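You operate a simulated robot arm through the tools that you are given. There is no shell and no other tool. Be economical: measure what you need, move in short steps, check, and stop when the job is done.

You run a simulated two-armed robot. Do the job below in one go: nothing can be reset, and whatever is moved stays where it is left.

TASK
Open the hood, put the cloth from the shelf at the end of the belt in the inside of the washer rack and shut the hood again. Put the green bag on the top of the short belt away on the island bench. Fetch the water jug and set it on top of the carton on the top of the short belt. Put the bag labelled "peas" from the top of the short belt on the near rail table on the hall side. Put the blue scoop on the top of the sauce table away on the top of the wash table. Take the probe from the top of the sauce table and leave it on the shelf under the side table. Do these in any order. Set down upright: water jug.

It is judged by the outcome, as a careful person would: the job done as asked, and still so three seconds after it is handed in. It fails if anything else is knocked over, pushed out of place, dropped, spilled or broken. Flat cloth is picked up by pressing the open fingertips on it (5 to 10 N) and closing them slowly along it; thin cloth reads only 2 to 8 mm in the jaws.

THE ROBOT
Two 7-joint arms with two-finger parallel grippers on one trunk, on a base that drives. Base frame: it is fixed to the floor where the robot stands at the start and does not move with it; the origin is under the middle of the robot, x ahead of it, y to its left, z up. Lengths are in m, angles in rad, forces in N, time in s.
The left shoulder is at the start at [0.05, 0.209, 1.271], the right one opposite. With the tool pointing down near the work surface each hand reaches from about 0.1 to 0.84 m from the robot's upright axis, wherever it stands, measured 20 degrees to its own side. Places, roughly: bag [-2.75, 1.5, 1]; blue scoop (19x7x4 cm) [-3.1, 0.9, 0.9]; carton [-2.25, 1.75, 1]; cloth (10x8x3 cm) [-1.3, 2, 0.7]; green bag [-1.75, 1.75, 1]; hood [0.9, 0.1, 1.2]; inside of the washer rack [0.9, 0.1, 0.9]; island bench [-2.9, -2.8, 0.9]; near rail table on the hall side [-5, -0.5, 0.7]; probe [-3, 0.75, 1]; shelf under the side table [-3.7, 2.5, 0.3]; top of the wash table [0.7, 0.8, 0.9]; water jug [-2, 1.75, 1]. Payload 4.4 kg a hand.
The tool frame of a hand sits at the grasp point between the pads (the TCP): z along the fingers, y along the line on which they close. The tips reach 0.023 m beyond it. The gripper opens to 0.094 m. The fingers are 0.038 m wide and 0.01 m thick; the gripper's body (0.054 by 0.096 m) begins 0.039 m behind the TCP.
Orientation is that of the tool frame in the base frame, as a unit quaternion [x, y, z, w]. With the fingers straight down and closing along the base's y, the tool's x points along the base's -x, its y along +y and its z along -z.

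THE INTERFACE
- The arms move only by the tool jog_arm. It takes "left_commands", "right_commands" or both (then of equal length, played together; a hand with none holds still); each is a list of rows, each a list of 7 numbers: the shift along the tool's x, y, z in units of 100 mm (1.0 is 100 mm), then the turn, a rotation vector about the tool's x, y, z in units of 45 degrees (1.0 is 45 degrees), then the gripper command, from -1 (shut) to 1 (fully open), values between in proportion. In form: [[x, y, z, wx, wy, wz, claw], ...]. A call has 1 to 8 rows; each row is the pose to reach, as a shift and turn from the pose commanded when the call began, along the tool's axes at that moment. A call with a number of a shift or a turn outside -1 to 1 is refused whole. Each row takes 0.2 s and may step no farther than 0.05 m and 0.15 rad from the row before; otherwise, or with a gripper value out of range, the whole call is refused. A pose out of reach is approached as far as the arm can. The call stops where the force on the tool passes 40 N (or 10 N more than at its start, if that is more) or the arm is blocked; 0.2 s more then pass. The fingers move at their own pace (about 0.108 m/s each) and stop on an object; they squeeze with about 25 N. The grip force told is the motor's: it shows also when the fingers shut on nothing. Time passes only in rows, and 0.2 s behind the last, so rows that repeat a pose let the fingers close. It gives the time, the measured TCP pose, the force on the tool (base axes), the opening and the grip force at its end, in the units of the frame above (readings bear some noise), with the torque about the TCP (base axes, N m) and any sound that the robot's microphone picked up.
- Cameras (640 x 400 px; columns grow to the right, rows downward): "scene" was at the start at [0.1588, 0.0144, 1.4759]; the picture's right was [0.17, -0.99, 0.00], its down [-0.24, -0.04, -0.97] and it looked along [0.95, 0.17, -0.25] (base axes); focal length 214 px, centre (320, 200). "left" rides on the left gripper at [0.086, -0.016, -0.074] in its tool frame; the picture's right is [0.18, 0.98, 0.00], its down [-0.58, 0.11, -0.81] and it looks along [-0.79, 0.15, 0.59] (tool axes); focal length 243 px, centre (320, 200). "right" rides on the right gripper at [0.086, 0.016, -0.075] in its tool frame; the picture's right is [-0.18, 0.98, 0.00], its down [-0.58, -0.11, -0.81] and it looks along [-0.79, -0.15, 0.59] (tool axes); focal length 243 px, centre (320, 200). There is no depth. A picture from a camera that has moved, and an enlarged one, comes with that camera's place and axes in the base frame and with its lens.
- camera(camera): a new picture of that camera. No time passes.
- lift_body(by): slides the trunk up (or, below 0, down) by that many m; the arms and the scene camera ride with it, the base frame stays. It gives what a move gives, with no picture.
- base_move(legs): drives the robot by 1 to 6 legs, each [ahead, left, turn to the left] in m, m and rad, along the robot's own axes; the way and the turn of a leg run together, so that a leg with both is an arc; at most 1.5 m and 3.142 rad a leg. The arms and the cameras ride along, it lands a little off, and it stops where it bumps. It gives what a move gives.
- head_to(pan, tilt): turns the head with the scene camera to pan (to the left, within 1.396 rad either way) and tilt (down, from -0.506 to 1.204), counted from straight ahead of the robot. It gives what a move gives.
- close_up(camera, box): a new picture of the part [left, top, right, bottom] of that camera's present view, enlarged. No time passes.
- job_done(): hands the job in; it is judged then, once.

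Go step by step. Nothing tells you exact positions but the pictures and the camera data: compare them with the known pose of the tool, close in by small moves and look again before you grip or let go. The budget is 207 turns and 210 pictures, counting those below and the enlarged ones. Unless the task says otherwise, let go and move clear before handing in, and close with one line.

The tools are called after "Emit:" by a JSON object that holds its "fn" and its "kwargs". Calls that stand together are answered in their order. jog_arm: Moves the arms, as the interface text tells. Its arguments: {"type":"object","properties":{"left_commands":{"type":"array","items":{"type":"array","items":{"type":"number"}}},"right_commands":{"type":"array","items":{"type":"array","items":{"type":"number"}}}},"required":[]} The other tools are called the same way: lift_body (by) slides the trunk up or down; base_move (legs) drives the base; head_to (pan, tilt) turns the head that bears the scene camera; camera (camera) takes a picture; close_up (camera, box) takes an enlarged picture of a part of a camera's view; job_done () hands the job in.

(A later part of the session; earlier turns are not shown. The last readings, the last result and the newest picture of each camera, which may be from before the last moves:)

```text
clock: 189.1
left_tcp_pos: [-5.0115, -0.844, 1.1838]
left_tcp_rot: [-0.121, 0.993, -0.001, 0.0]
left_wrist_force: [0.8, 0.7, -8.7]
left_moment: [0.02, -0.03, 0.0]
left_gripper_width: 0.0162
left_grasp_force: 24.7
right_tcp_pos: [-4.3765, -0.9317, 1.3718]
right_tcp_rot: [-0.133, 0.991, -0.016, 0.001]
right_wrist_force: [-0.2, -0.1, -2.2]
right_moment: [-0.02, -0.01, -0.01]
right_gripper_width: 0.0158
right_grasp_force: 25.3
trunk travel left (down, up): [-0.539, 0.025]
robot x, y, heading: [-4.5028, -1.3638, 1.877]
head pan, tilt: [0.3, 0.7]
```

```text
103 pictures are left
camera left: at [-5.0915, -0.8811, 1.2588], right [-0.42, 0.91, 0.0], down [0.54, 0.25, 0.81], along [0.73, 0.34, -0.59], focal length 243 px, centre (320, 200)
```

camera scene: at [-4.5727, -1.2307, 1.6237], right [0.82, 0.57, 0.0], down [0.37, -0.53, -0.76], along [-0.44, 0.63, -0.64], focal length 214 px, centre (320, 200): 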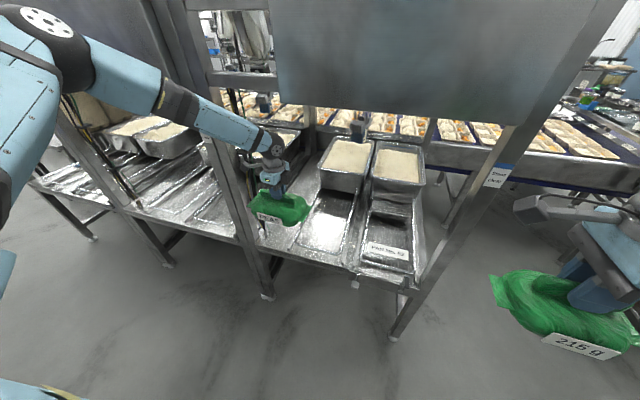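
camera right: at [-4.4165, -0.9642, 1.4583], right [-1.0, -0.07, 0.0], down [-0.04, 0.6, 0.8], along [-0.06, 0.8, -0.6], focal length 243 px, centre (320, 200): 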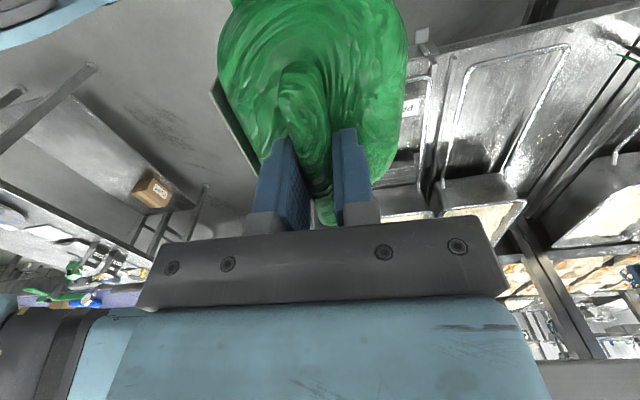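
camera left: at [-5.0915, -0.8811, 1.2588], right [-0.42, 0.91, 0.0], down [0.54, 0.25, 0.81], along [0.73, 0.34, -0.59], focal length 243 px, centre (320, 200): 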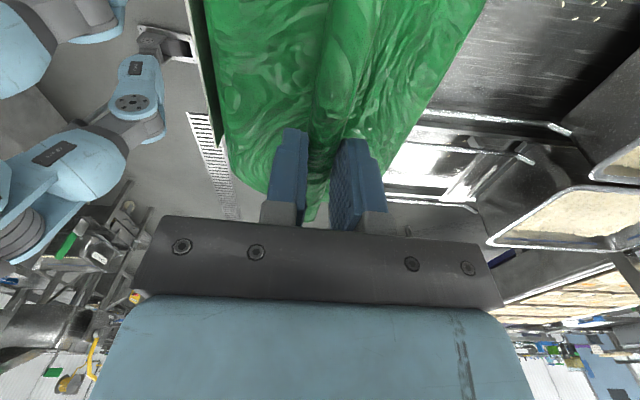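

Emit:
{"fn": "jog_arm", "kwargs": {"right_commands": [[-0.25, 0, 0, 0, 0, 0, -1], [-0.5, 0, 0, 0, 0, 0, -1], [-0.75, 0, 0, 0, 0, 0, -1], [-1, 0, 0, 0, 0, 0, -1]]}}

Emit:
{"fn": "jog_arm", "kwargs": {"right_commands": [[-0.25, 0, 0, 0, 0, 0, -1], [-0.5, 0, 0, 0, 0, 0, -1], [-0.7, 0, 0, 0, 0, 0, -1]]}}

Emit:
{"fn": "lift_body", "kwargs": {"by": -0.18}}

Emit:
{"fn": "base_move", "kwargs": {"legs": [[0.15, -0.11, 0]]}}

Emit:
{"fn": "camera", "kwargs": {"camera": "scene"}}

```text
clock: 190.1
left_tcp_pos: [-5.0093, -0.8446, 1.1856]
left_tcp_rot: [-0.121, 0.993, 0.0, 0.0]
left_wrist_force: [0.9, -0.2, -7.6]
left_moment: [-0.02, -0.03, 0.04]
left_gripper_width: 0.0156
left_grasp_force: 25.2
right_tcp_pos: [-4.2779, -0.9065, 1.37]
right_tcp_rot: [-0.135, 0.991, -0.017, 0.0]
right_wrist_force: [0.1, -0.4, -2.1]
right_moment: [0.03, 0.02, -0.05]
right_gripper_width: 0.0158
right_grasp_force: 24.9
trunk travel left (down, up): [-0.539, 0.025]
robot x, y, heading: [-4.5024, -1.3628, 1.879]
head pan, tilt: [0.3, 0.7]
```

```text
clock: 190.8
left_tcp_pos: [-5.0104, -0.8449, 1.1844]
left_tcp_rot: [-0.121, 0.993, -0.001, 0.001]
left_wrist_force: [0.0, -0.2, -7.9]
left_moment: [-0.01, -0.03, -0.01]
left_gripper_width: 0.0159
left_grasp_force: 25.3
right_tcp_pos: [-4.213, -0.8873, 1.3712]
right_tcp_rot: [-0.134, 0.991, -0.017, 0.0]
right_wrist_force: [-0.2, 0.0, -2.3]
right_moment: [0.0, -0.02, 0.0]
right_gripper_width: 0.016
right_grasp_force: 24.9
trunk travel left (down, up): [-0.539, 0.025]
robot x, y, heading: [-4.5015, -1.3656, 1.884]
head pan, tilt: [0.3, 0.7]
```

```text
clock: 192.8
left_tcp_pos: [-5.0105, -0.8448, 1.0051]
left_tcp_rot: [-0.122, 0.993, 0.0, -0.001]
left_wrist_force: [-0.3, -0.8, -7.9]
left_moment: [0.03, -0.05, 0.02]
left_gripper_width: 0.0159
left_grasp_force: 24.9
right_tcp_pos: [-4.2122, -0.8875, 1.1902]
right_tcp_rot: [-0.134, 0.991, -0.017, 0.001]
right_wrist_force: [0.3, -0.4, -1.5]
right_moment: [0.03, 0.0, 0.05]
right_gripper_width: 0.0158
right_grasp_force: 24.7
trunk travel left (down, up): [-0.359, 0.205]
robot x, y, heading: [-4.5001, -1.3684, 1.876]
head pan, tilt: [0.3, 0.7]
```

```text
clock: 194.5
left_tcp_pos: [-4.9548, -0.6674, 1.0039]
left_tcp_rot: [-0.123, 0.992, -0.001, 0.001]
left_wrist_force: [0.3, 0.5, -7.8]
left_moment: [0.02, -0.01, -0.02]
left_gripper_width: 0.0159
left_grasp_force: 25.0
right_tcp_pos: [-4.1564, -0.7102, 1.1904]
right_tcp_rot: [-0.134, 0.991, -0.016, 0.0]
right_wrist_force: [0.2, 0.1, -2.0]
right_moment: [0.01, 0.0, 0.01]
right_gripper_width: 0.0157
right_grasp_force: 24.8
trunk travel left (down, up): [-0.359, 0.205]
robot x, y, heading: [-4.4454, -1.1901, 1.882]
head pan, tilt: [0.3, 0.7]
```

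```text
102 pictures are left
camera scene: at [-4.5156, -1.0536, 1.4437], right [0.82, 0.57, 0.0], down [0.37, -0.53, -0.76], along [-0.44, 0.63, -0.64], focal length 214 px, centre (320, 200)
```

scene: 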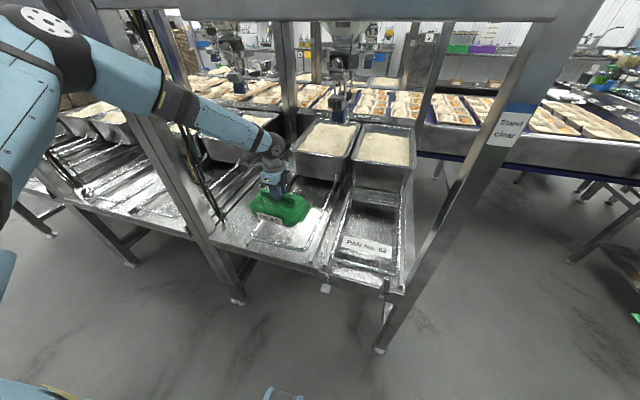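

Emit:
{"fn": "base_move", "kwargs": {"legs": [[0.15, 0, 0]]}}

Emit:
{"fn": "close_up", "kwargs": {"camera": "scene", "box": [160, 100, 420, 300]}}

Emit:
{"fn": "camera", "kwargs": {"camera": "left"}}

```text
clock: 195.8
left_tcp_pos: [-5.0006, -0.5252, 1.004]
left_tcp_rot: [-0.123, 0.992, -0.002, 0.0]
left_wrist_force: [0.4, 0.4, -7.9]
left_moment: [-0.04, -0.06, 0.02]
left_gripper_width: 0.0159
left_grasp_force: 25.3
right_tcp_pos: [-4.202, -0.5679, 1.1894]
right_tcp_rot: [-0.135, 0.991, -0.017, 0.001]
right_wrist_force: [0.0, -0.8, -2.3]
right_moment: [0.01, 0.03, -0.02]
right_gripper_width: 0.0158
right_grasp_force: 25.0
trunk travel left (down, up): [-0.359, 0.205]
robot x, y, heading: [-4.4898, -1.0454, 1.883]
head pan, tilt: [0.3, 0.7]
```

```text
2.00 times, centred on (290, 200) of scene
camera zoom: at [-4.561, -0.912, 1.4438], right [0.82, 0.57, 0.0], down [0.37, -0.53, -0.76], along [-0.44, 0.63, -0.64], focal length 429 px, centre (380, 200)
```

zoom: 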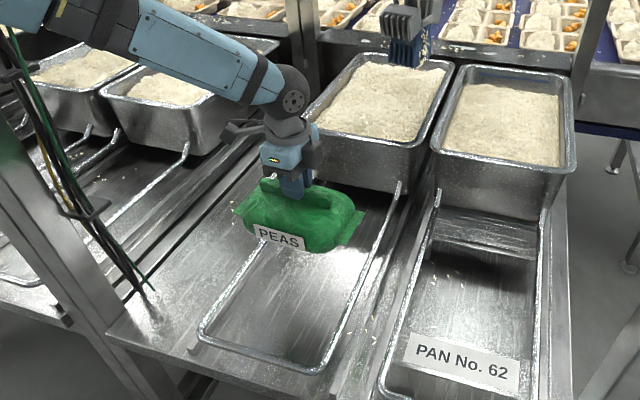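

```text
100 pictures are left
camera left: at [-5.0807, -0.5636, 1.0791], right [-0.42, 0.91, 0.0], down [0.54, 0.25, 0.81], along [0.73, 0.34, -0.59], focal length 243 px, centre (320, 200)
```

left: 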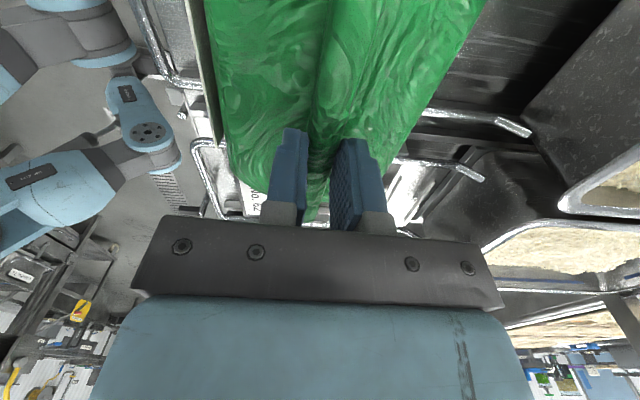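

Emit:
{"fn": "lift_body", "kwargs": {"by": -0.14}}

Emit:
{"fn": "lift_body", "kwargs": {"by": -0.02}}

Emit:
{"fn": "close_up", "kwargs": {"camera": "scene", "box": [160, 100, 420, 300]}}

```text
clock: 197.5
left_tcp_pos: [-5.0005, -0.5267, 0.8639]
left_tcp_rot: [-0.122, 0.993, -0.001, 0.0]
left_wrist_force: [0.3, 0.1, -7.8]
left_moment: [0.0, -0.02, 0.0]
left_gripper_width: 0.0155
left_grasp_force: 25.0
right_tcp_pos: [-4.2012, -0.5679, 1.05]
right_tcp_rot: [-0.134, 0.991, -0.017, 0.001]
right_wrist_force: [-0.4, 0.9, -1.8]
right_moment: [0.01, -0.01, -0.03]
right_gripper_width: 0.0158
right_grasp_force: 24.9
trunk travel left (down, up): [-0.219, 0.345]
robot x, y, heading: [-4.4881, -1.0447, 1.879]
head pan, tilt: [0.3, 0.7]
```

```text
clock: 198.2
left_tcp_pos: [-4.999, -0.5274, 0.8452]
left_tcp_rot: [-0.122, 0.992, 0.0, 0.0]
left_wrist_force: [0.4, 0.5, -7.2]
left_moment: [-0.01, -0.07, 0.03]
left_gripper_width: 0.0157
left_grasp_force: 25.3
right_tcp_pos: [-4.2008, -0.5679, 1.0306]
right_tcp_rot: [-0.134, 0.991, -0.016, 0.001]
right_wrist_force: [0.5, -0.4, -2.6]
right_moment: [0.0, -0.02, 0.01]
right_gripper_width: 0.016
right_grasp_force: 25.0
trunk travel left (down, up): [-0.199, 0.365]
robot x, y, heading: [-4.4904, -1.0452, 1.888]
head pan, tilt: [0.3, 0.7]
```

```text
2.00 times, centred on (290, 200) of scene
camera zoom: at [-4.5611, -0.9122, 1.2837], right [0.82, 0.57, 0.0], down [0.37, -0.53, -0.76], along [-0.44, 0.63, -0.64], focal length 429 px, centre (380, 200)
```

zoom: 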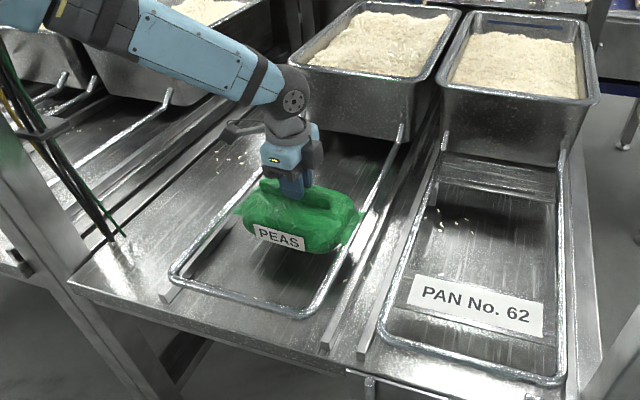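

Emit:
{"fn": "lift_body", "kwargs": {"by": -0.025}}

Emit:
{"fn": "lift_body", "kwargs": {"by": -0.02}}

Emit:
{"fn": "close_up", "kwargs": {"camera": "scene", "box": [160, 100, 420, 300]}}

```text
clock: 198.9
left_tcp_pos: [-4.9999, -0.5257, 0.8175]
left_tcp_rot: [-0.122, 0.993, 0.0, 0.001]
left_wrist_force: [0.6, -0.7, -7.3]
left_moment: [-0.01, -0.03, 0.02]
left_gripper_width: 0.0156
left_grasp_force: 25.1
right_tcp_pos: [-4.2017, -0.5697, 1.0049]
right_tcp_rot: [-0.135, 0.991, -0.017, 0.001]
right_wrist_force: [-0.3, 0.2, -1.7]
right_moment: [0.02, -0.02, -0.02]
right_gripper_width: 0.0158
right_grasp_force: 25.2
trunk travel left (down, up): [-0.174, 0.39]
robot x, y, heading: [-4.4909, -1.0445, 1.884]
head pan, tilt: [0.3, 0.7]
```

```text
clock: 199.6
left_tcp_pos: [-4.9993, -0.5261, 0.8032]
left_tcp_rot: [-0.124, 0.992, 0.001, 0.0]
left_wrist_force: [-2.6, 3.9, 14.1]
left_moment: [-0.31, -0.07, 0.04]
left_gripper_width: 0.0162
left_grasp_force: 25.0
right_tcp_pos: [-4.201, -0.5679, 0.9847]
right_tcp_rot: [-0.134, 0.991, -0.016, 0.0]
right_wrist_force: [0.3, 0.7, -0.8]
right_moment: [-0.01, 0.01, 0.02]
right_gripper_width: 0.0157
right_grasp_force: 25.2
trunk travel left (down, up): [-0.154, 0.41]
robot x, y, heading: [-4.491, -1.0454, 1.881]
head pan, tilt: [0.3, 0.7]
```

```text
2.00 times, centred on (290, 200) of scene
camera zoom: at [-4.5599, -0.9132, 1.2393], right [0.82, 0.57, 0.0], down [0.37, -0.53, -0.77], along [-0.44, 0.63, -0.64], focal length 429 px, centre (380, 200)
```

zoom: 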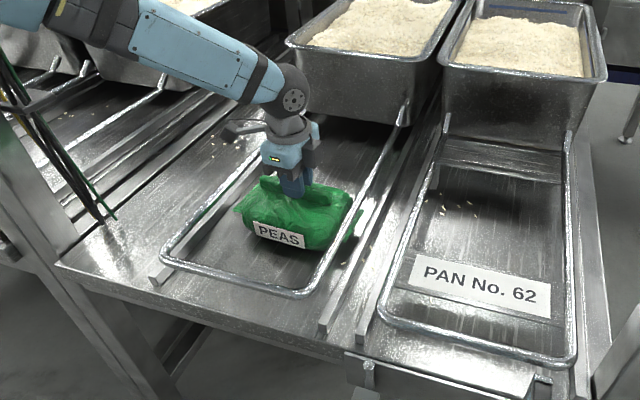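

Emit:
{"fn": "jog_arm", "kwargs": {"left_commands": [[0, 0, 0, 0, 0, 0, -0.6], [0, 0, 0, 0, 0, 0, -0.3], [0, 0, 0, 0, 0, 0, 0], [0, 0, 0, 0, 0, 0, 0]]}}

Emit:
{"fn": "lift_body", "kwargs": {"by": 0.12}}

Emit:
{"fn": "close_up", "kwargs": {"camera": "scene", "box": [160, 100, 420, 300]}}

```text
clock: 200.6
left_tcp_pos: [-4.9995, -0.5278, 0.8011]
left_tcp_rot: [-0.122, 0.992, 0.0, 0.001]
left_wrist_force: [0.0, -0.7, -0.4]
left_moment: [0.01, 0.01, 0.01]
left_gripper_width: 0.0468
left_grasp_force: 0.1
right_tcp_pos: [-4.2018, -0.5676, 0.9863]
right_tcp_rot: [-0.134, 0.991, -0.016, 0.0]
right_wrist_force: [-0.4, 0.4, -2.3]
right_moment: [-0.02, 0.0, 0.0]
right_gripper_width: 0.0159
right_grasp_force: 24.7
trunk travel left (down, up): [-0.154, 0.41]
robot x, y, heading: [-4.4919, -1.0465, 1.883]
head pan, tilt: [0.3, 0.7]
```

```text
clock: 202.1
left_tcp_pos: [-5.0007, -0.5262, 0.9202]
left_tcp_rot: [-0.122, 0.992, -0.001, 0.0]
left_wrist_force: [0.8, 0.0, 0.4]
left_moment: [0.0, 0.01, -0.03]
left_gripper_width: 0.0469
left_grasp_force: 0.1
right_tcp_pos: [-4.2024, -0.5688, 1.1063]
right_tcp_rot: [-0.134, 0.991, -0.015, 0.0]
right_wrist_force: [-0.6, 0.3, -2.3]
right_moment: [-0.02, 0.01, -0.01]
right_gripper_width: 0.0159
right_grasp_force: 25.2
trunk travel left (down, up): [-0.274, 0.29]
robot x, y, heading: [-4.4911, -1.0468, 1.888]
head pan, tilt: [0.3, 0.7]
```

```text
2.00 times, centred on (290, 200) of scene
camera zoom: at [-4.5605, -0.9122, 1.3587], right [0.82, 0.57, 0.0], down [0.37, -0.53, -0.76], along [-0.44, 0.63, -0.64], focal length 429 px, centre (380, 200)
```

zoom: 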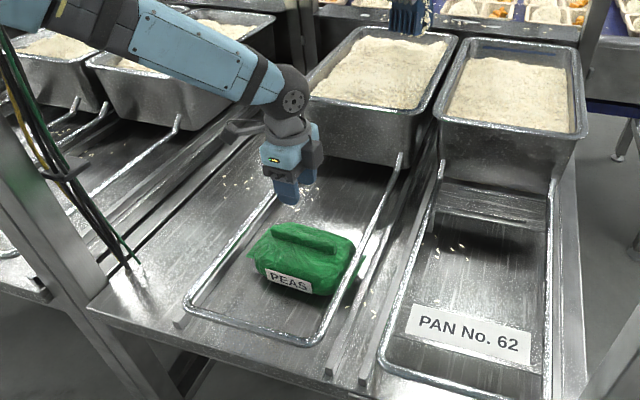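

Emit:
{"fn": "base_move", "kwargs": {"legs": [[-0.3, 0, 0], [0, -1.3, 0], [0, -0.5, 0]]}}

Emit:
{"fn": "base_move", "kwargs": {"legs": [[0, 0, -1.5], [0, 0, -1.64]]}}

Emit:
{"fn": "head_to", "kwargs": {"pan": 0, "tilt": 0.45}}

Emit:
{"fn": "camera", "kwargs": {"camera": "scene"}}

```text
clock: 219.8
left_tcp_pos: [-3.2004, -0.2608, 0.919]
left_tcp_rot: [-0.122, 0.993, 0.0, 0.0]
left_wrist_force: [0.0, 0.2, -1.1]
left_moment: [0.01, 0.02, 0.03]
left_gripper_width: 0.0469
left_grasp_force: 0.0
right_tcp_pos: [-2.4014, -0.3036, 1.1049]
right_tcp_rot: [-0.134, 0.991, -0.015, 0.0]
right_wrist_force: [0.2, -0.1, -1.4]
right_moment: [-0.01, 0.0, 0.0]
right_gripper_width: 0.0159
right_grasp_force: 25.1
trunk travel left (down, up): [-0.274, 0.29]
robot x, y, heading: [-2.6922, -0.7811, 1.882]
head pan, tilt: [0.3, 0.7]
```

```text
clock: 221.0
left_tcp_pos: [-3.1492, -0.2185, 0.9169]
left_tcp_rot: [-0.073, 0.997, -0.006, -0.005]
left_wrist_force: [-0.5, -6.0, 1.2]
left_moment: [0.49, -0.18, -0.26]
left_gripper_width: 0.0472
left_grasp_force: 0.0
right_tcp_pos: [-2.3553, -0.3351, 1.1058]
right_tcp_rot: [-0.085, 0.996, -0.016, 0.0]
right_wrist_force: [0.0, 0.8, -1.7]
right_moment: [-0.02, 0.01, -0.01]
right_gripper_width: 0.0158
right_grasp_force: 24.9
trunk travel left (down, up): [-0.274, 0.29]
robot x, y, heading: [-2.6906, -0.7838, 1.782]
head pan, tilt: [0.3, 0.7]
stopped in leg 1: the force on the tool passed its limit at 74 N (the readings are from after the stop); the commanded pose is now the measured one
```

```text
clock: 221.8
left_tcp_pos: [-3.1511, -0.2181, 0.9178]
left_tcp_rot: [-0.074, 0.997, -0.006, -0.004]
left_wrist_force: [-3.6, -6.5, 2.0]
left_moment: [0.48, -0.27, -0.23]
left_gripper_width: 0.0468
left_grasp_force: 0.3
right_tcp_pos: [-2.3557, -0.3358, 1.106]
right_tcp_rot: [-0.083, 0.996, -0.015, 0.0]
right_wrist_force: [0.0, 0.0, -2.3]
right_moment: [-0.02, 0.03, 0.01]
right_gripper_width: 0.0158
right_grasp_force: 25.1
trunk travel left (down, up): [-0.274, 0.29]
robot x, y, heading: [-2.6898, -0.7803, 1.781]
head pan, tilt: [0.0, 0.45]
```

```text
96 pictures are left
camera scene: at [-2.7253, -0.6266, 1.3811], right [0.98, 0.21, 0.0], down [0.09, -0.43, -0.9], along [-0.19, 0.88, -0.44], focal length 214 px, centre (320, 200)
```

scene: 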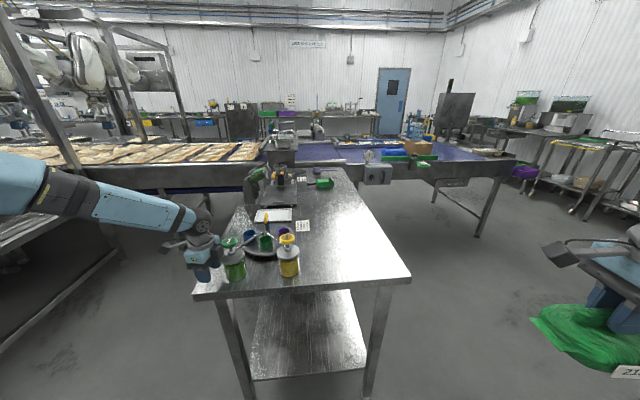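

Emit:
{"fn": "close_up", "kwargs": {"camera": "scene", "box": [160, 180, 340, 300]}}

Emit:
{"fn": "camera", "kwargs": {"camera": "left"}}

```text
3.33 times, centred on (250, 240) of scene
camera zoom: at [-2.7253, -0.6266, 1.3811], right [0.98, 0.21, 0.0], down [0.09, -0.43, -0.9], along [-0.19, 0.88, -0.44], focal length 715 px, centre (553, 67)
```

zoom: 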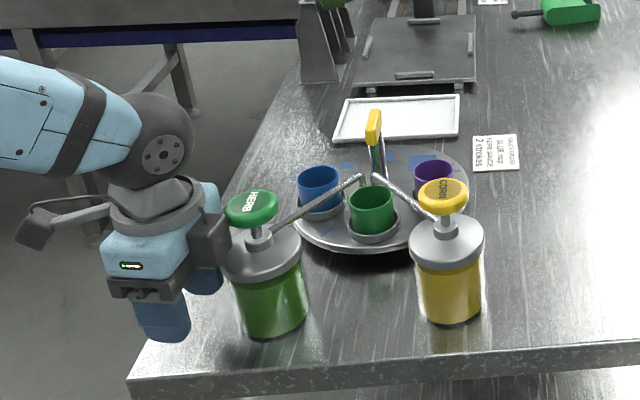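

```text
94 pictures are left
camera left: at [-3.2339, -0.2457, 0.9927], right [-0.33, 0.95, -0.01], down [0.57, 0.2, 0.8], along [0.76, 0.25, -0.6], focal length 243 px, centre (320, 200)
```

left: 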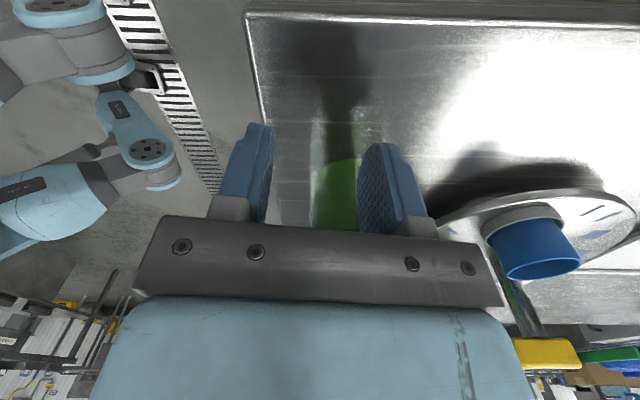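

Emit:
{"fn": "base_move", "kwargs": {"legs": [[0, 0, 0.1]]}}

Emit:
{"fn": "base_move", "kwargs": {"legs": [[-0.3, 0, 0]]}}

Emit:
{"fn": "close_up", "kwargs": {"camera": "scene", "box": [160, 140, 400, 300]}}

```text
clock: 222.7
left_tcp_pos: [-3.2039, -0.265, 0.9163]
left_tcp_rot: [-0.122, 0.993, -0.006, -0.003]
left_wrist_force: [0.4, -0.8, 0.0]
left_moment: [-0.01, -0.02, 0.04]
left_gripper_width: 0.047
left_grasp_force: 0.1
right_tcp_pos: [-2.4003, -0.3043, 1.1055]
right_tcp_rot: [-0.134, 0.991, -0.016, 0.001]
right_wrist_force: [0.0, 0.5, -2.2]
right_moment: [0.0, -0.02, -0.05]
right_gripper_width: 0.0159
right_grasp_force: 25.0
trunk travel left (down, up): [-0.274, 0.29]
robot x, y, heading: [-2.6929, -0.7807, 1.877]
head pan, tilt: [0.0, 0.45]
```

```text
clock: 224.7
left_tcp_pos: [-3.1122, -0.5508, 0.916]
left_tcp_rot: [-0.122, 0.992, -0.006, -0.005]
left_wrist_force: [0.0, 0.4, 0.4]
left_moment: [0.02, -0.02, -0.02]
left_gripper_width: 0.047
left_grasp_force: 0.1
right_tcp_pos: [-2.3092, -0.5884, 1.1063]
right_tcp_rot: [-0.135, 0.991, -0.016, 0.0]
right_wrist_force: [0.1, -0.8, -2.4]
right_moment: [0.03, -0.03, 0.01]
right_gripper_width: 0.0157
right_grasp_force: 24.6
trunk travel left (down, up): [-0.274, 0.29]
robot x, y, heading: [-2.6019, -1.063, 1.885]
head pan, tilt: [0.0, 0.45]
```

```text
2.50 times, centred on (280, 220) of scene
camera zoom: at [-2.6491, -0.9151, 1.3811], right [0.95, 0.31, 0.0], down [0.13, -0.41, -0.9], along [-0.27, 0.86, -0.43], focal length 536 px, centre (420, 150)
```

zoom: 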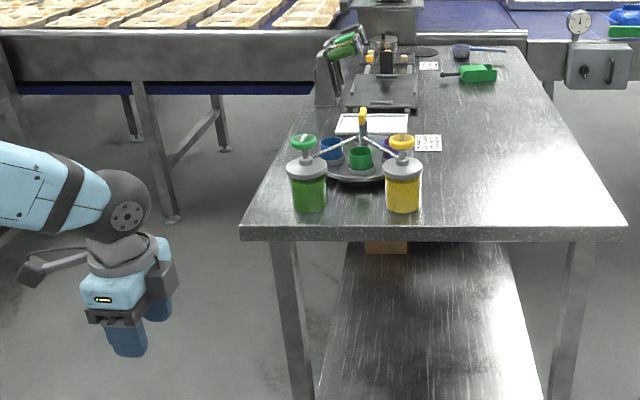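

Emit:
{"fn": "lift_body", "kwargs": {"by": 0.2}}

Emit:
{"fn": "base_move", "kwargs": {"legs": [[0, 0, -1.5]]}}

Emit:
{"fn": "head_to", "kwargs": {"pan": -1.2, "tilt": 0.4}}

Emit:
{"fn": "camera", "kwargs": {"camera": "scene"}}

```text
clock: 226.9
left_tcp_pos: [-3.1129, -0.5498, 1.1164]
left_tcp_rot: [-0.123, 0.992, -0.007, -0.005]
left_wrist_force: [0.1, 0.0, 0.3]
left_moment: [0.0, 0.0, 0.02]
left_gripper_width: 0.0471
left_grasp_force: 0.1
right_tcp_pos: [-2.3089, -0.5884, 1.305]
right_tcp_rot: [-0.134, 0.991, -0.016, 0.001]
right_wrist_force: [0.0, 0.6, -2.1]
right_moment: [-0.01, -0.02, -0.03]
right_gripper_width: 0.0158
right_grasp_force: 25.5
trunk travel left (down, up): [-0.474, 0.09]
robot x, y, heading: [-2.5995, -1.0642, 1.882]
head pan, tilt: [0.0, 0.45]
```

```text
clock: 230.9
left_tcp_pos: [-2.1306, -0.5116, 1.1163]
left_tcp_rot: [0.581, 0.814, -0.002, -0.008]
left_wrist_force: [0.0, 0.8, 0.1]
left_moment: [-0.01, 0.01, -0.03]
left_gripper_width: 0.047
left_grasp_force: 0.1
right_tcp_pos: [-2.1008, -1.314, 1.3063]
right_tcp_rot: [0.572, 0.82, -0.012, -0.01]
right_wrist_force: [0.3, -0.6, -1.9]
right_moment: [0.01, 0.03, -0.03]
right_gripper_width: 0.0158
right_grasp_force: 24.4
trunk travel left (down, up): [-0.474, 0.09]
robot x, y, heading: [-2.6004, -1.0632, 0.394]
head pan, tilt: [0.0, 0.45]
```

```text
clock: 232.3
left_tcp_pos: [-2.1296, -0.5112, 1.1175]
left_tcp_rot: [0.581, 0.814, -0.002, -0.008]
left_wrist_force: [-1.2, -0.4, 0.3]
left_moment: [-0.04, 0.0, -0.01]
left_gripper_width: 0.047
left_grasp_force: 0.0
right_tcp_pos: [-2.1004, -1.3142, 1.3044]
right_tcp_rot: [0.572, 0.82, -0.012, -0.01]
right_wrist_force: [-0.3, 0.3, -2.3]
right_moment: [0.01, -0.01, 0.01]
right_gripper_width: 0.016
right_grasp_force: 25.0
trunk travel left (down, up): [-0.474, 0.09]
robot x, y, heading: [-2.602, -1.06, 0.396]
head pan, tilt: [-1.201, 0.4]
```

```text
92 pictures are left
camera scene: at [-2.474, -1.1076, 1.5857], right [-0.72, -0.69, 0.0], down [-0.27, 0.28, -0.92], along [0.64, -0.66, -0.39], focal length 214 px, centre (320, 200)
```

scene: 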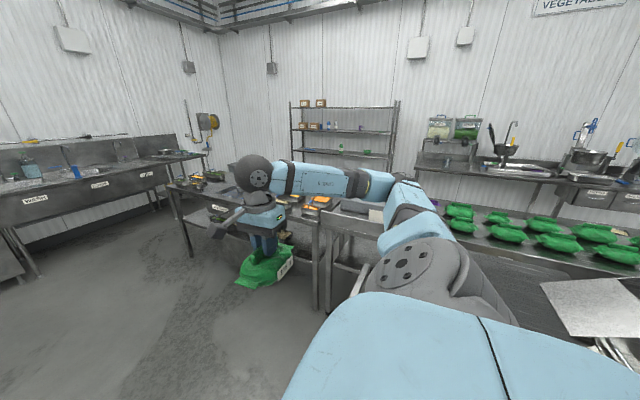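

Emit:
{"fn": "base_move", "kwargs": {"legs": [[0, 0, -1.2]]}}

Emit:
{"fn": "head_to", "kwargs": {"pan": -0.4, "tilt": 0.5}}

Emit:
{"fn": "camera", "kwargs": {"camera": "scene"}}

```text
clock: 235.8
left_tcp_pos: [-1.9136, -1.3068, 1.1162]
left_tcp_rot: [0.94, 0.341, 0.002, -0.007]
left_wrist_force: [-0.2, 0.3, 0.0]
left_moment: [0.0, 0.0, -0.02]
left_gripper_width: 0.0469
left_grasp_force: 0.1
right_tcp_pos: [-2.6532, -1.6203, 1.306]
right_tcp_rot: [0.937, 0.35, -0.004, -0.015]
right_wrist_force: [0.0, -1.0, -2.0]
right_moment: [0.02, 0.0, 0.0]
right_gripper_width: 0.0157
right_grasp_force: 25.2
trunk travel left (down, up): [-0.474, 0.09]
robot x, y, heading: [-2.5988, -1.0687, -0.813]
head pan, tilt: [-1.201, 0.4]
```

```text
clock: 236.9
left_tcp_pos: [-1.9139, -1.3062, 1.1164]
left_tcp_rot: [0.94, 0.341, 0.003, -0.007]
left_wrist_force: [-0.1, 0.0, -0.1]
left_moment: [0.02, -0.03, -0.01]
left_gripper_width: 0.047
left_grasp_force: 0.1
right_tcp_pos: [-2.6551, -1.6205, 1.3044]
right_tcp_rot: [0.937, 0.35, -0.003, -0.017]
right_wrist_force: [0.0, -0.8, -2.4]
right_moment: [0.0, 0.0, 0.0]
right_gripper_width: 0.0156
right_grasp_force: 25.3
trunk travel left (down, up): [-0.474, 0.09]
robot x, y, heading: [-2.6013, -1.0639, -0.812]
head pan, tilt: [-0.4, 0.499]
```

```text
91 pictures are left
camera scene: at [-2.5224, -1.2009, 1.5765], right [-0.94, -0.35, 0.0], down [-0.17, 0.45, -0.88], along [0.31, -0.82, -0.48], focal length 214 px, centre (320, 200)
```

scene: 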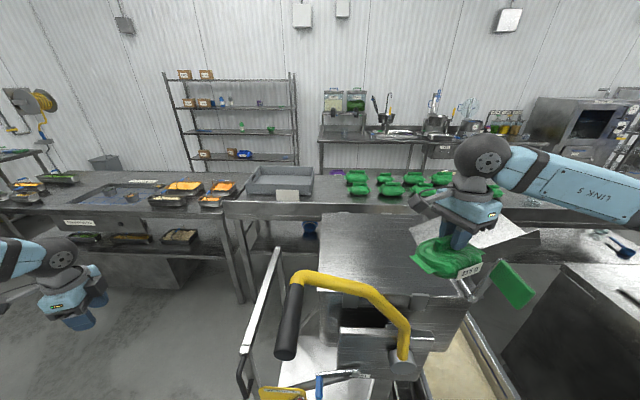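

Emit:
{"fn": "base_move", "kwargs": {"legs": [[0, 0, -0.46], [0, 0.7, 0], [0.9, 0, 0]]}}

Emit:
{"fn": "head_to", "kwargs": {"pan": -0.7, "tilt": 0.6}}

Emit:
{"fn": "camera", "kwargs": {"camera": "scene"}}

```text
clock: 242.3
left_tcp_pos: [-1.6884, -1.4608, 1.1174]
left_tcp_rot: [0.993, 0.116, 0.005, -0.006]
left_wrist_force: [-0.2, -0.4, 0.1]
left_moment: [0.03, 0.02, -0.03]
left_gripper_width: 0.0469
left_grasp_force: 0.0
right_tcp_pos: [-2.4928, -1.4143, 1.3041]
right_tcp_rot: [0.992, 0.127, -0.005, -0.018]
right_wrist_force: [0.2, 0.3, -2.2]
right_moment: [-0.03, 0.01, 0.0]
right_gripper_width: 0.0154
right_grasp_force: 24.7
trunk travel left (down, up): [-0.474, 0.09]
robot x, y, heading: [-2.1981, -0.9416, -1.275]
head pan, tilt: [-0.4, 0.499]
stopped in leg 2: the force on the tool passed its limit at 53 N (the readings are from after the stop); the commanded pose is now the measured one
```

```text
clock: 243.1
left_tcp_pos: [-1.6886, -1.4611, 1.1171]
left_tcp_rot: [0.993, 0.116, 0.005, -0.006]
left_wrist_force: [0.8, -0.6, 0.7]
left_moment: [-0.01, 0.02, 0.0]
left_gripper_width: 0.0472
left_grasp_force: 0.1
right_tcp_pos: [-2.4934, -1.413, 1.3041]
right_tcp_rot: [0.992, 0.127, -0.004, -0.018]
right_wrist_force: [0.7, 1.0, -1.4]
right_moment: [0.03, 0.03, -0.01]
right_gripper_width: 0.0159
right_grasp_force: 25.2
trunk travel left (down, up): [-0.474, 0.09]
robot x, y, heading: [-2.1968, -0.9398, -1.277]
head pan, tilt: [-0.7, 0.6]
```

```text
90 pictures are left
camera scene: at [-2.2102, -1.0878, 1.5675], right [-0.92, 0.39, 0.0], down [0.22, 0.52, -0.83], along [-0.32, -0.76, -0.56], focal length 214 px, centre (320, 200)
```

scene: 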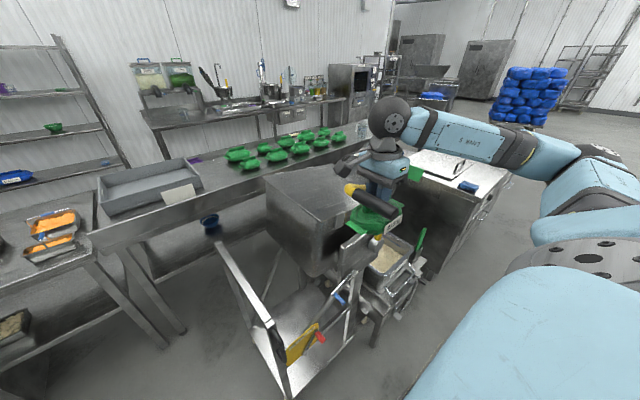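

Emit:
{"fn": "close_up", "kwargs": {"camera": "scene", "box": [300, 120, 460, 240]}}

Emit:
{"fn": "camera", "kwargs": {"camera": "right"}}

```text
3.33 times, centred on (380, 180) of scene
camera zoom: at [-2.2102, -1.0878, 1.5675], right [-0.92, 0.39, 0.0], down [0.22, 0.52, -0.83], along [-0.32, -0.76, -0.56], focal length 715 px, centre (120, 267)
```

zoom: 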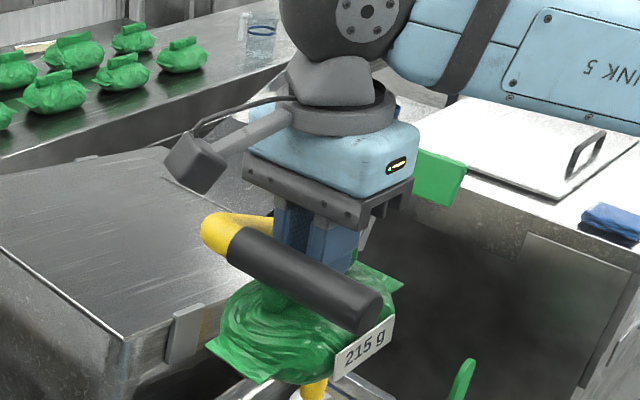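

```text
88 pictures are left
camera right: at [-2.4056, -1.4104, 1.3768], right [0.07, -1.0, -0.04], down [-0.58, -0.07, 0.81], along [-0.81, -0.03, -0.58], focal length 243 px, centre (320, 200)
```

right: 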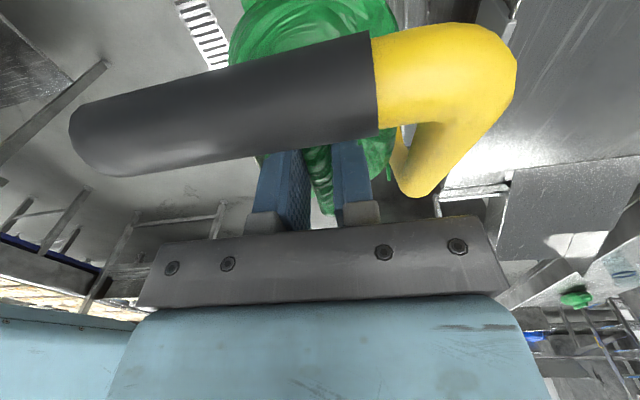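

Emit:
{"fn": "base_move", "kwargs": {"legs": [[0, -0.08, 0]]}}

Emit:
{"fn": "lift_body", "kwargs": {"by": 0.085}}

Emit:
{"fn": "jog_arm", "kwargs": {"right_commands": [[0, 0, -0.25, 0, 0, 0, -1], [0, 0, -0.5, 0, 0, 0, -1], [0, 0, -0.75, 0, 0, 0, -1], [0, 0, -1, 0, 0, 0, -1]]}}

Emit:
{"fn": "jog_arm", "kwargs": {"right_commands": [[0, -0.1, -0.2, 0, 0, 0, -1], [0, -0.2, -0.4, 0, 0, 0, -1], [0, -0.3, -0.6, 0, 0, 0, -1]]}}

Emit:
{"fn": "camera", "kwargs": {"camera": "right"}}

Emit:
{"fn": "camera", "kwargs": {"camera": "scene"}}

```text
clock: 244.5
left_tcp_pos: [-1.7639, -1.4835, 1.1153]
left_tcp_rot: [0.993, 0.116, 0.004, -0.006]
left_wrist_force: [-0.1, 0.4, -0.5]
left_moment: [-0.02, 0.0, 0.0]
left_gripper_width: 0.047
left_grasp_force: 0.2
right_tcp_pos: [-2.569, -1.4356, 1.3048]
right_tcp_rot: [0.992, 0.126, -0.004, -0.019]
right_wrist_force: [0.2, -0.6, -2.4]
right_moment: [0.01, -0.02, 0.0]
right_gripper_width: 0.0156
right_grasp_force: 24.8
trunk travel left (down, up): [-0.474, 0.09]
robot x, y, heading: [-2.2721, -0.9644, -1.274]
head pan, tilt: [-0.7, 0.6]
```

```text
clock: 245.7
left_tcp_pos: [-1.7637, -1.4856, 1.2013]
left_tcp_rot: [0.993, 0.116, 0.004, -0.006]
left_wrist_force: [-0.5, -0.5, 0.8]
left_moment: [0.0, 0.02, 0.03]
left_gripper_width: 0.0468
left_grasp_force: 0.1
right_tcp_pos: [-2.5694, -1.4368, 1.3889]
right_tcp_rot: [0.992, 0.126, -0.004, -0.019]
right_wrist_force: [0.0, 0.8, -2.1]
right_moment: [-0.01, -0.01, 0.01]
right_gripper_width: 0.0158
right_grasp_force: 24.6
trunk travel left (down, up): [-0.559, 0.005]
robot x, y, heading: [-2.2722, -0.9624, -1.273]
head pan, tilt: [-0.7, 0.6]
```

```text
clock: 246.7
left_tcp_pos: [-1.7644, -1.4842, 1.2026]
left_tcp_rot: [0.993, 0.115, 0.004, -0.006]
left_wrist_force: [-0.7, -0.3, -0.2]
left_moment: [-0.03, 0.0, 0.03]
left_gripper_width: 0.047
left_grasp_force: 0.1
right_tcp_pos: [-2.5675, -1.4396, 1.4882]
right_tcp_rot: [0.992, 0.125, -0.004, -0.018]
right_wrist_force: [0.0, 0.2, -3.2]
right_moment: [0.02, 0.04, 0.02]
right_gripper_width: 0.0157
right_grasp_force: 24.7
trunk travel left (down, up): [-0.559, 0.005]
robot x, y, heading: [-2.2733, -0.9639, -1.274]
head pan, tilt: [-0.7, 0.6]
```

```text
clock: 247.5
left_tcp_pos: [-1.7645, -1.4845, 1.2021]
left_tcp_rot: [0.993, 0.115, 0.004, -0.007]
left_wrist_force: [-0.7, 0.6, -0.8]
left_moment: [0.02, 0.0, 0.01]
left_gripper_width: 0.0471
left_grasp_force: 0.1
right_tcp_pos: [-2.5738, -1.4133, 1.5491]
right_tcp_rot: [0.992, 0.126, -0.004, -0.019]
right_wrist_force: [0.2, 0.3, -1.7]
right_moment: [0.0, -0.01, 0.0]
right_gripper_width: 0.0158
right_grasp_force: 24.8
trunk travel left (down, up): [-0.559, 0.005]
robot x, y, heading: [-2.2704, -0.9672, -1.275]
head pan, tilt: [-0.7, 0.6]
```

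```text
87 pictures are left
camera right: at [-2.4872, -1.4105, 1.6225], right [0.07, -1.0, -0.04], down [-0.58, -0.07, 0.81], along [-0.81, -0.03, -0.58], focal length 243 px, centre (320, 200)
```

right: 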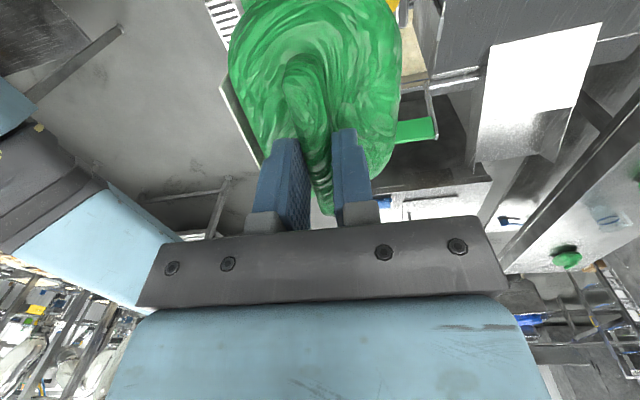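

```text
86 pictures are left
camera scene: at [-2.2866, -1.1107, 1.6525], right [-0.92, 0.39, 0.0], down [0.22, 0.52, -0.83], along [-0.32, -0.76, -0.56], focal length 214 px, centre (320, 200)
```

scene: 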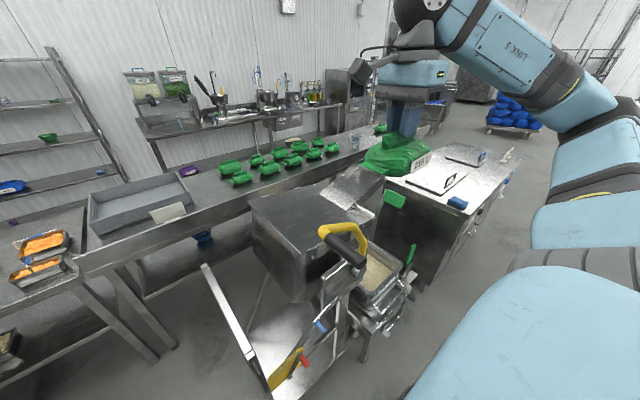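

Emit:
{"fn": "base_move", "kwargs": {"legs": [[0, 0.42, 0], [0.85, 0, 0]]}}

Emit:
{"fn": "camera", "kwargs": {"camera": "scene"}}

```text
clock: 255.9
left_tcp_pos: [-1.1077, -2.1768, 1.2019]
left_tcp_rot: [0.993, 0.117, 0.004, -0.007]
left_wrist_force: [-0.2, -0.7, 0.0]
left_moment: [0.0, 0.01, -0.02]
left_gripper_width: 0.047
left_grasp_force: 0.0
right_tcp_pos: [-1.9176, -2.1077, 1.5492]
right_tcp_rot: [0.992, 0.126, -0.004, -0.017]
right_wrist_force: [0.3, 0.0, -2.5]
right_moment: [-0.04, -0.02, -0.02]
right_gripper_width: 0.0155
right_grasp_force: 25.3
trunk travel left (down, up): [-0.559, 0.005]
robot x, y, heading: [-1.6151, -1.657, -1.273]
head pan, tilt: [-0.7, 0.6]
```

```text
85 pictures are left
camera scene: at [-1.6305, -1.8043, 1.6526], right [-0.92, 0.39, 0.0], down [0.22, 0.52, -0.83], along [-0.32, -0.76, -0.56], focal length 214 px, centre (320, 200)
```

scene: 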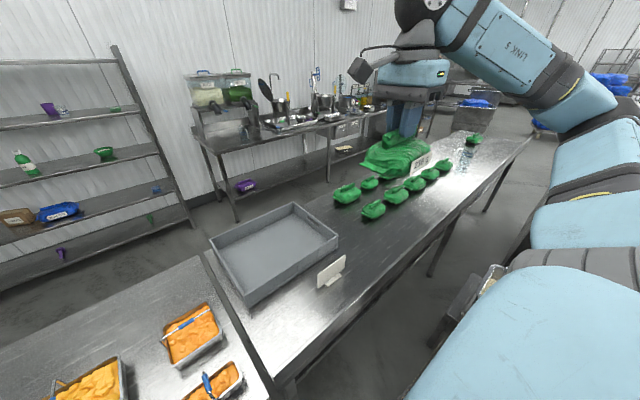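

Emit:
{"fn": "base_move", "kwargs": {"legs": [[0.1, -0.07, 0], [0, 0, -0.56]]}}

Emit:
{"fn": "jog_arm", "kwargs": {"right_commands": [[0.2, 0.25, 0, 0, 0, 0, -1], [0.4, 0.5, 0.1, 0, 0, 0, -1], [0.6, 0.75, 0.2, 0, 0, 0, -1], [0.8, 1, 0.3, 0, 0, 0, -1]]}}

Emit:
{"fn": "jog_arm", "kwargs": {"right_commands": [[0.2, 0.25, 0.2, 0, 0, 0, -1], [0.4, 0.5, 0.4, 0, 0, 0, -1], [0.6, 0.75, 0.6, 0, 0, 0, -1], [0.8, 1, 0.8, 0, 0, 0, -1]]}}

Emit:
{"fn": "jog_arm", "kwargs": {"right_commands": [[0, 0.25, 0.2, 0, 0, 0, -1], [0, 0.5, 0.4, 0, 0, 0, -1], [0, 0.75, 0.6, 0, 0, 0, -1], [0, 1, 0.8, 0, 0, 0, -1]]}}

Emit:
{"fn": "head_to", "kwargs": {"pan": -0.3, "tilt": 0.75}}

Emit:
{"fn": "camera", "kwargs": {"camera": "scene"}}

```text
clock: 256.9
left_tcp_pos: [-1.1234, -2.2229, 1.1983]
left_tcp_rot: [0.993, 0.121, 0.004, -0.01]
left_wrist_force: [-0.2, -0.6, -0.2]
left_moment: [0.04, -0.01, -0.01]
left_gripper_width: 0.0471
left_grasp_force: 0.1
right_tcp_pos: [-1.9352, -2.1605, 1.5471]
right_tcp_rot: [0.991, 0.131, -0.005, -0.02]
right_wrist_force: [0.3, -0.8, -2.5]
right_moment: [0.08, -0.03, -0.01]
right_gripper_width: 0.0156
right_grasp_force: 25.3
trunk travel left (down, up): [-0.559, 0.005]
robot x, y, heading: [-1.6349, -1.704, -1.264]
head pan, tilt: [-0.7, 0.6]
stopped in leg 1: the robot was blocked; the commanded pose is now the measured one
```

```text
clock: 257.9
left_tcp_pos: [-1.122, -2.22, 1.2009]
left_tcp_rot: [0.993, 0.122, 0.004, -0.006]
left_wrist_force: [0.3, -0.6, 0.4]
left_moment: [-0.01, 0.01, -0.01]
left_gripper_width: 0.047
left_grasp_force: 0.1
right_tcp_pos: [-1.8288, -2.2308, 1.5172]
right_tcp_rot: [0.991, 0.131, -0.005, -0.019]
right_wrist_force: [0.5, -0.4, -1.8]
right_moment: [0.0, -0.02, 0.02]
right_gripper_width: 0.0153
right_grasp_force: 25.4
trunk travel left (down, up): [-0.559, 0.005]
robot x, y, heading: [-1.6359, -1.7015, -1.267]
head pan, tilt: [-0.7, 0.6]
```

```text
clock: 258.9
left_tcp_pos: [-1.1248, -2.2205, 1.2001]
left_tcp_rot: [0.993, 0.122, 0.005, -0.007]
left_wrist_force: [0.2, 0.2, 0.6]
left_moment: [0.01, 0.01, 0.0]
left_gripper_width: 0.0472
left_grasp_force: 0.1
right_tcp_pos: [-1.7287, -2.3041, 1.431]
right_tcp_rot: [0.991, 0.131, -0.005, -0.019]
right_wrist_force: [-0.1, -0.1, -2.9]
right_moment: [0.02, 0.02, -0.02]
right_gripper_width: 0.0157
right_grasp_force: 24.7
trunk travel left (down, up): [-0.559, 0.005]
robot x, y, heading: [-1.6368, -1.705, -1.266]
head pan, tilt: [-0.7, 0.6]
```

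```text
clock: 259.9
left_tcp_pos: [-1.1252, -2.2214, 1.201]
left_tcp_rot: [0.993, 0.121, 0.005, -0.007]
left_wrist_force: [0.5, 0.3, -0.8]
left_moment: [0.04, -0.01, 0.0]
left_gripper_width: 0.0469
left_grasp_force: 0.1
right_tcp_pos: [-1.7046, -2.3984, 1.3458]
right_tcp_rot: [0.991, 0.13, -0.005, -0.019]
right_wrist_force: [0.1, -0.6, -2.3]
right_moment: [0.03, -0.01, 0.02]
right_gripper_width: 0.0154
right_grasp_force: 25.1
trunk travel left (down, up): [-0.559, 0.005]
robot x, y, heading: [-1.6375, -1.7009, -1.266]
head pan, tilt: [-0.7, 0.6]
```

```text
clock: 260.8
left_tcp_pos: [-1.1251, -2.2202, 1.2021]
left_tcp_rot: [0.993, 0.121, 0.004, -0.006]
left_wrist_force: [0.0, -0.1, -0.6]
left_moment: [-0.02, 0.02, 0.01]
left_gripper_width: 0.0471
left_grasp_force: 0.0
right_tcp_pos: [-1.7063, -2.3955, 1.3474]
right_tcp_rot: [0.991, 0.13, -0.004, -0.019]
right_wrist_force: [0.6, -0.3, -1.3]
right_moment: [0.02, 0.0, 0.01]
right_gripper_width: 0.0157
right_grasp_force: 24.7
trunk travel left (down, up): [-0.559, 0.005]
robot x, y, heading: [-1.6366, -1.6993, -1.267]
head pan, tilt: [-0.3, 0.75]
```

```text
84 pictures are left
camera scene: at [-1.6167, -1.8513, 1.6396], right [-1.0, 0.0, 0.0], down [0.0, 0.68, -0.73], along [0.0, -0.73, -0.68], focal length 214 px, centre (320, 200)
```

scene: 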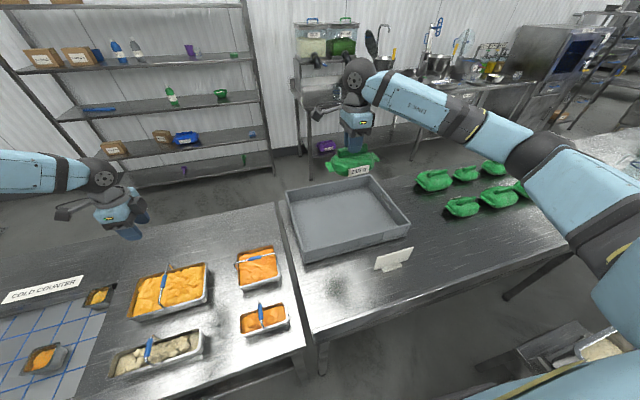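

Emit:
{"fn": "base_move", "kwargs": {"legs": [[-0.02, 0, 0], [0, 0, -0.5]]}}

Emit:
{"fn": "camera", "kwargs": {"camera": "scene"}}

```text
clock: 263.0
left_tcp_pos: [-1.4376, -2.3808, 1.2019]
left_tcp_rot: [0.992, -0.127, 0.005, -0.005]
left_wrist_force: [0.3, 0.0, -0.1]
left_moment: [0.02, 0.0, 0.01]
left_gripper_width: 0.047
left_grasp_force: 0.1
right_tcp_pos: [-2.033, -2.2603, 1.3474]
right_tcp_rot: [0.993, -0.116, 0.0, -0.018]
right_wrist_force: [-0.1, -1.0, -2.2]
right_moment: [0.02, -0.03, -0.06]
right_gripper_width: 0.0155
right_grasp_force: 24.8
trunk travel left (down, up): [-0.559, 0.005]
robot x, y, heading: [-1.645, -1.6846, -1.759]
head pan, tilt: [-0.3, 0.75]
```

```text
83 pictures are left
camera scene: at [-1.6947, -1.8242, 1.6396], right [-0.88, 0.47, 0.0], down [0.32, 0.6, -0.73], along [-0.35, -0.64, -0.68], focal length 214 px, centre (320, 200)
```

scene: 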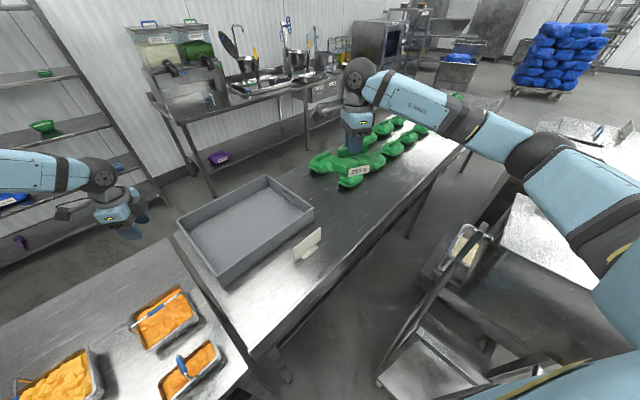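

Emit:
{"fn": "jog_arm", "kwargs": {"right_commands": [[-0.1, 0.3, 0.2, 0, 0, 0, -1], [-0.2, 0.6, 0.4, 0, 0, 0, -1], [-0.3, 0.9, 0.6, 0, 0, 0, -1], [-0.3, 1, 0.8, 0, 0, 0, -1]]}}

Emit:
{"fn": "lift_body", "kwargs": {"by": -0.2}}

Emit:
{"fn": "close_up", "kwargs": {"camera": "scene", "box": [240, 60, 460, 260]}}

Emit:
{"fn": "camera", "kwargs": {"camera": "right"}}

```text
clock: 264.0
left_tcp_pos: [-1.4379, -2.3813, 1.2005]
left_tcp_rot: [0.992, -0.128, 0.006, -0.005]
left_wrist_force: [0.4, -0.1, 0.4]
left_moment: [-0.02, 0.0, -0.02]
left_gripper_width: 0.0469
left_grasp_force: 0.1
right_tcp_pos: [-2.0849, -2.3498, 1.263]
right_tcp_rot: [0.993, -0.118, 0.0, -0.019]
right_wrist_force: [-0.6, -1.1, -2.4]
right_moment: [-0.01, -0.01, -0.01]
right_gripper_width: 0.0157
right_grasp_force: 25.2
trunk travel left (down, up): [-0.559, 0.005]
robot x, y, heading: [-1.6422, -1.6824, -1.762]
head pan, tilt: [-0.3, 0.75]
```

```text
clock: 266.2
left_tcp_pos: [-1.4382, -2.381, 1.0019]
left_tcp_rot: [0.992, -0.127, 0.006, -0.006]
left_wrist_force: [0.7, 0.1, -0.3]
left_moment: [-0.01, -0.01, -0.02]
left_gripper_width: 0.0471
left_grasp_force: 0.0
right_tcp_pos: [-2.0851, -2.348, 1.0637]
right_tcp_rot: [0.993, -0.117, 0.0, -0.018]
right_wrist_force: [-0.8, 0.6, -2.0]
right_moment: [0.01, 0.0, 0.0]
right_gripper_width: 0.0156
right_grasp_force: 25.0
trunk travel left (down, up): [-0.359, 0.205]
robot x, y, heading: [-1.6422, -1.6865, -1.761]
head pan, tilt: [-0.3, 0.75]
```

```text
2.00 times, centred on (350, 160) of scene
camera zoom: at [-1.6952, -1.8243, 1.4396], right [-0.88, 0.47, 0.0], down [0.32, 0.6, -0.73], along [-0.34, -0.64, -0.68], focal length 429 px, centre (260, 280)
```

zoom: 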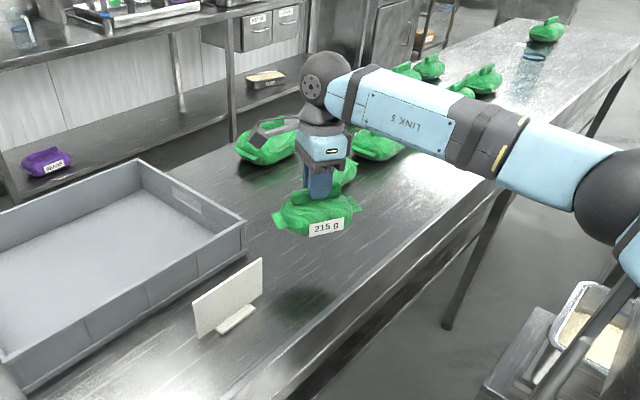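

```text
81 pictures are left
camera right: at [-2.0068, -2.3873, 1.1365], right [-0.41, -0.91, -0.04], down [-0.54, 0.21, 0.81], along [-0.73, 0.35, -0.58], focal length 243 px, centre (320, 200)
```

right: 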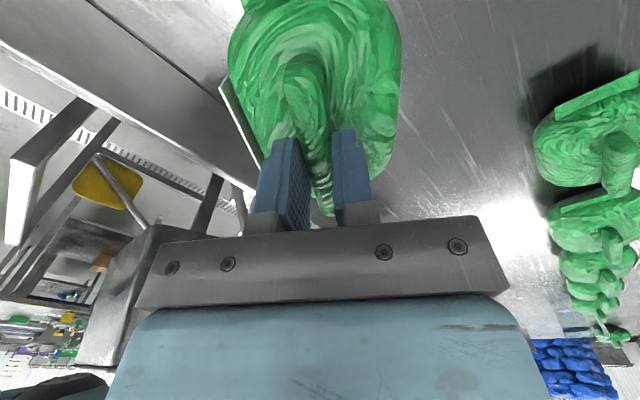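

Emit:
{"fn": "jog_arm", "kwargs": {"right_commands": [[-0.1, 0.05, 0.3, 0, 0, 0, -1], [-0.17, 0.1, 0.6, 0, 0, 0, -1], [-0.17, 0.1, 0.8, 0, 0, 0, -1]]}}

Emit:
{"fn": "close_up", "kwargs": {"camera": "scene", "box": [240, 60, 460, 260]}}

```text
clock: 267.0
left_tcp_pos: [-1.4385, -2.382, 1.0013]
left_tcp_rot: [0.992, -0.127, 0.006, -0.005]
left_wrist_force: [-0.2, -0.3, 0.4]
left_moment: [0.01, -0.03, -0.01]
left_gripper_width: 0.047
left_grasp_force: 0.0
right_tcp_pos: [-2.1031, -2.3517, 0.9835]
right_tcp_rot: [0.993, -0.117, 0.0, -0.019]
right_wrist_force: [-0.3, 0.6, -1.5]
right_moment: [0.0, -0.01, -0.01]
right_gripper_width: 0.0155
right_grasp_force: 25.4
trunk travel left (down, up): [-0.359, 0.205]
robot x, y, heading: [-1.6389, -1.6845, -1.761]
head pan, tilt: [-0.3, 0.75]
```

```text
2.00 times, centred on (350, 160) of scene
camera zoom: at [-1.6954, -1.8247, 1.4395], right [-0.88, 0.47, 0.0], down [0.32, 0.6, -0.73], along [-0.34, -0.64, -0.68], focal length 429 px, centre (260, 280)
```

zoom: 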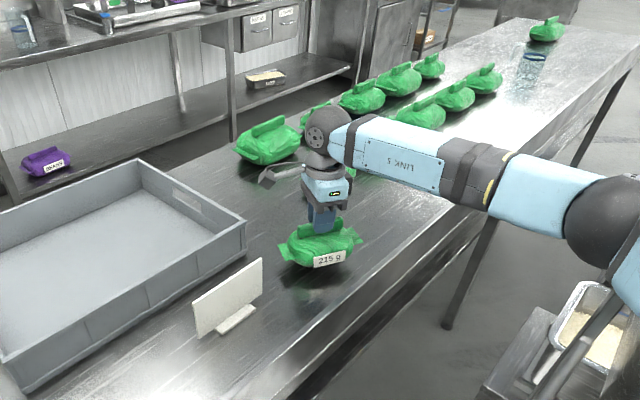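

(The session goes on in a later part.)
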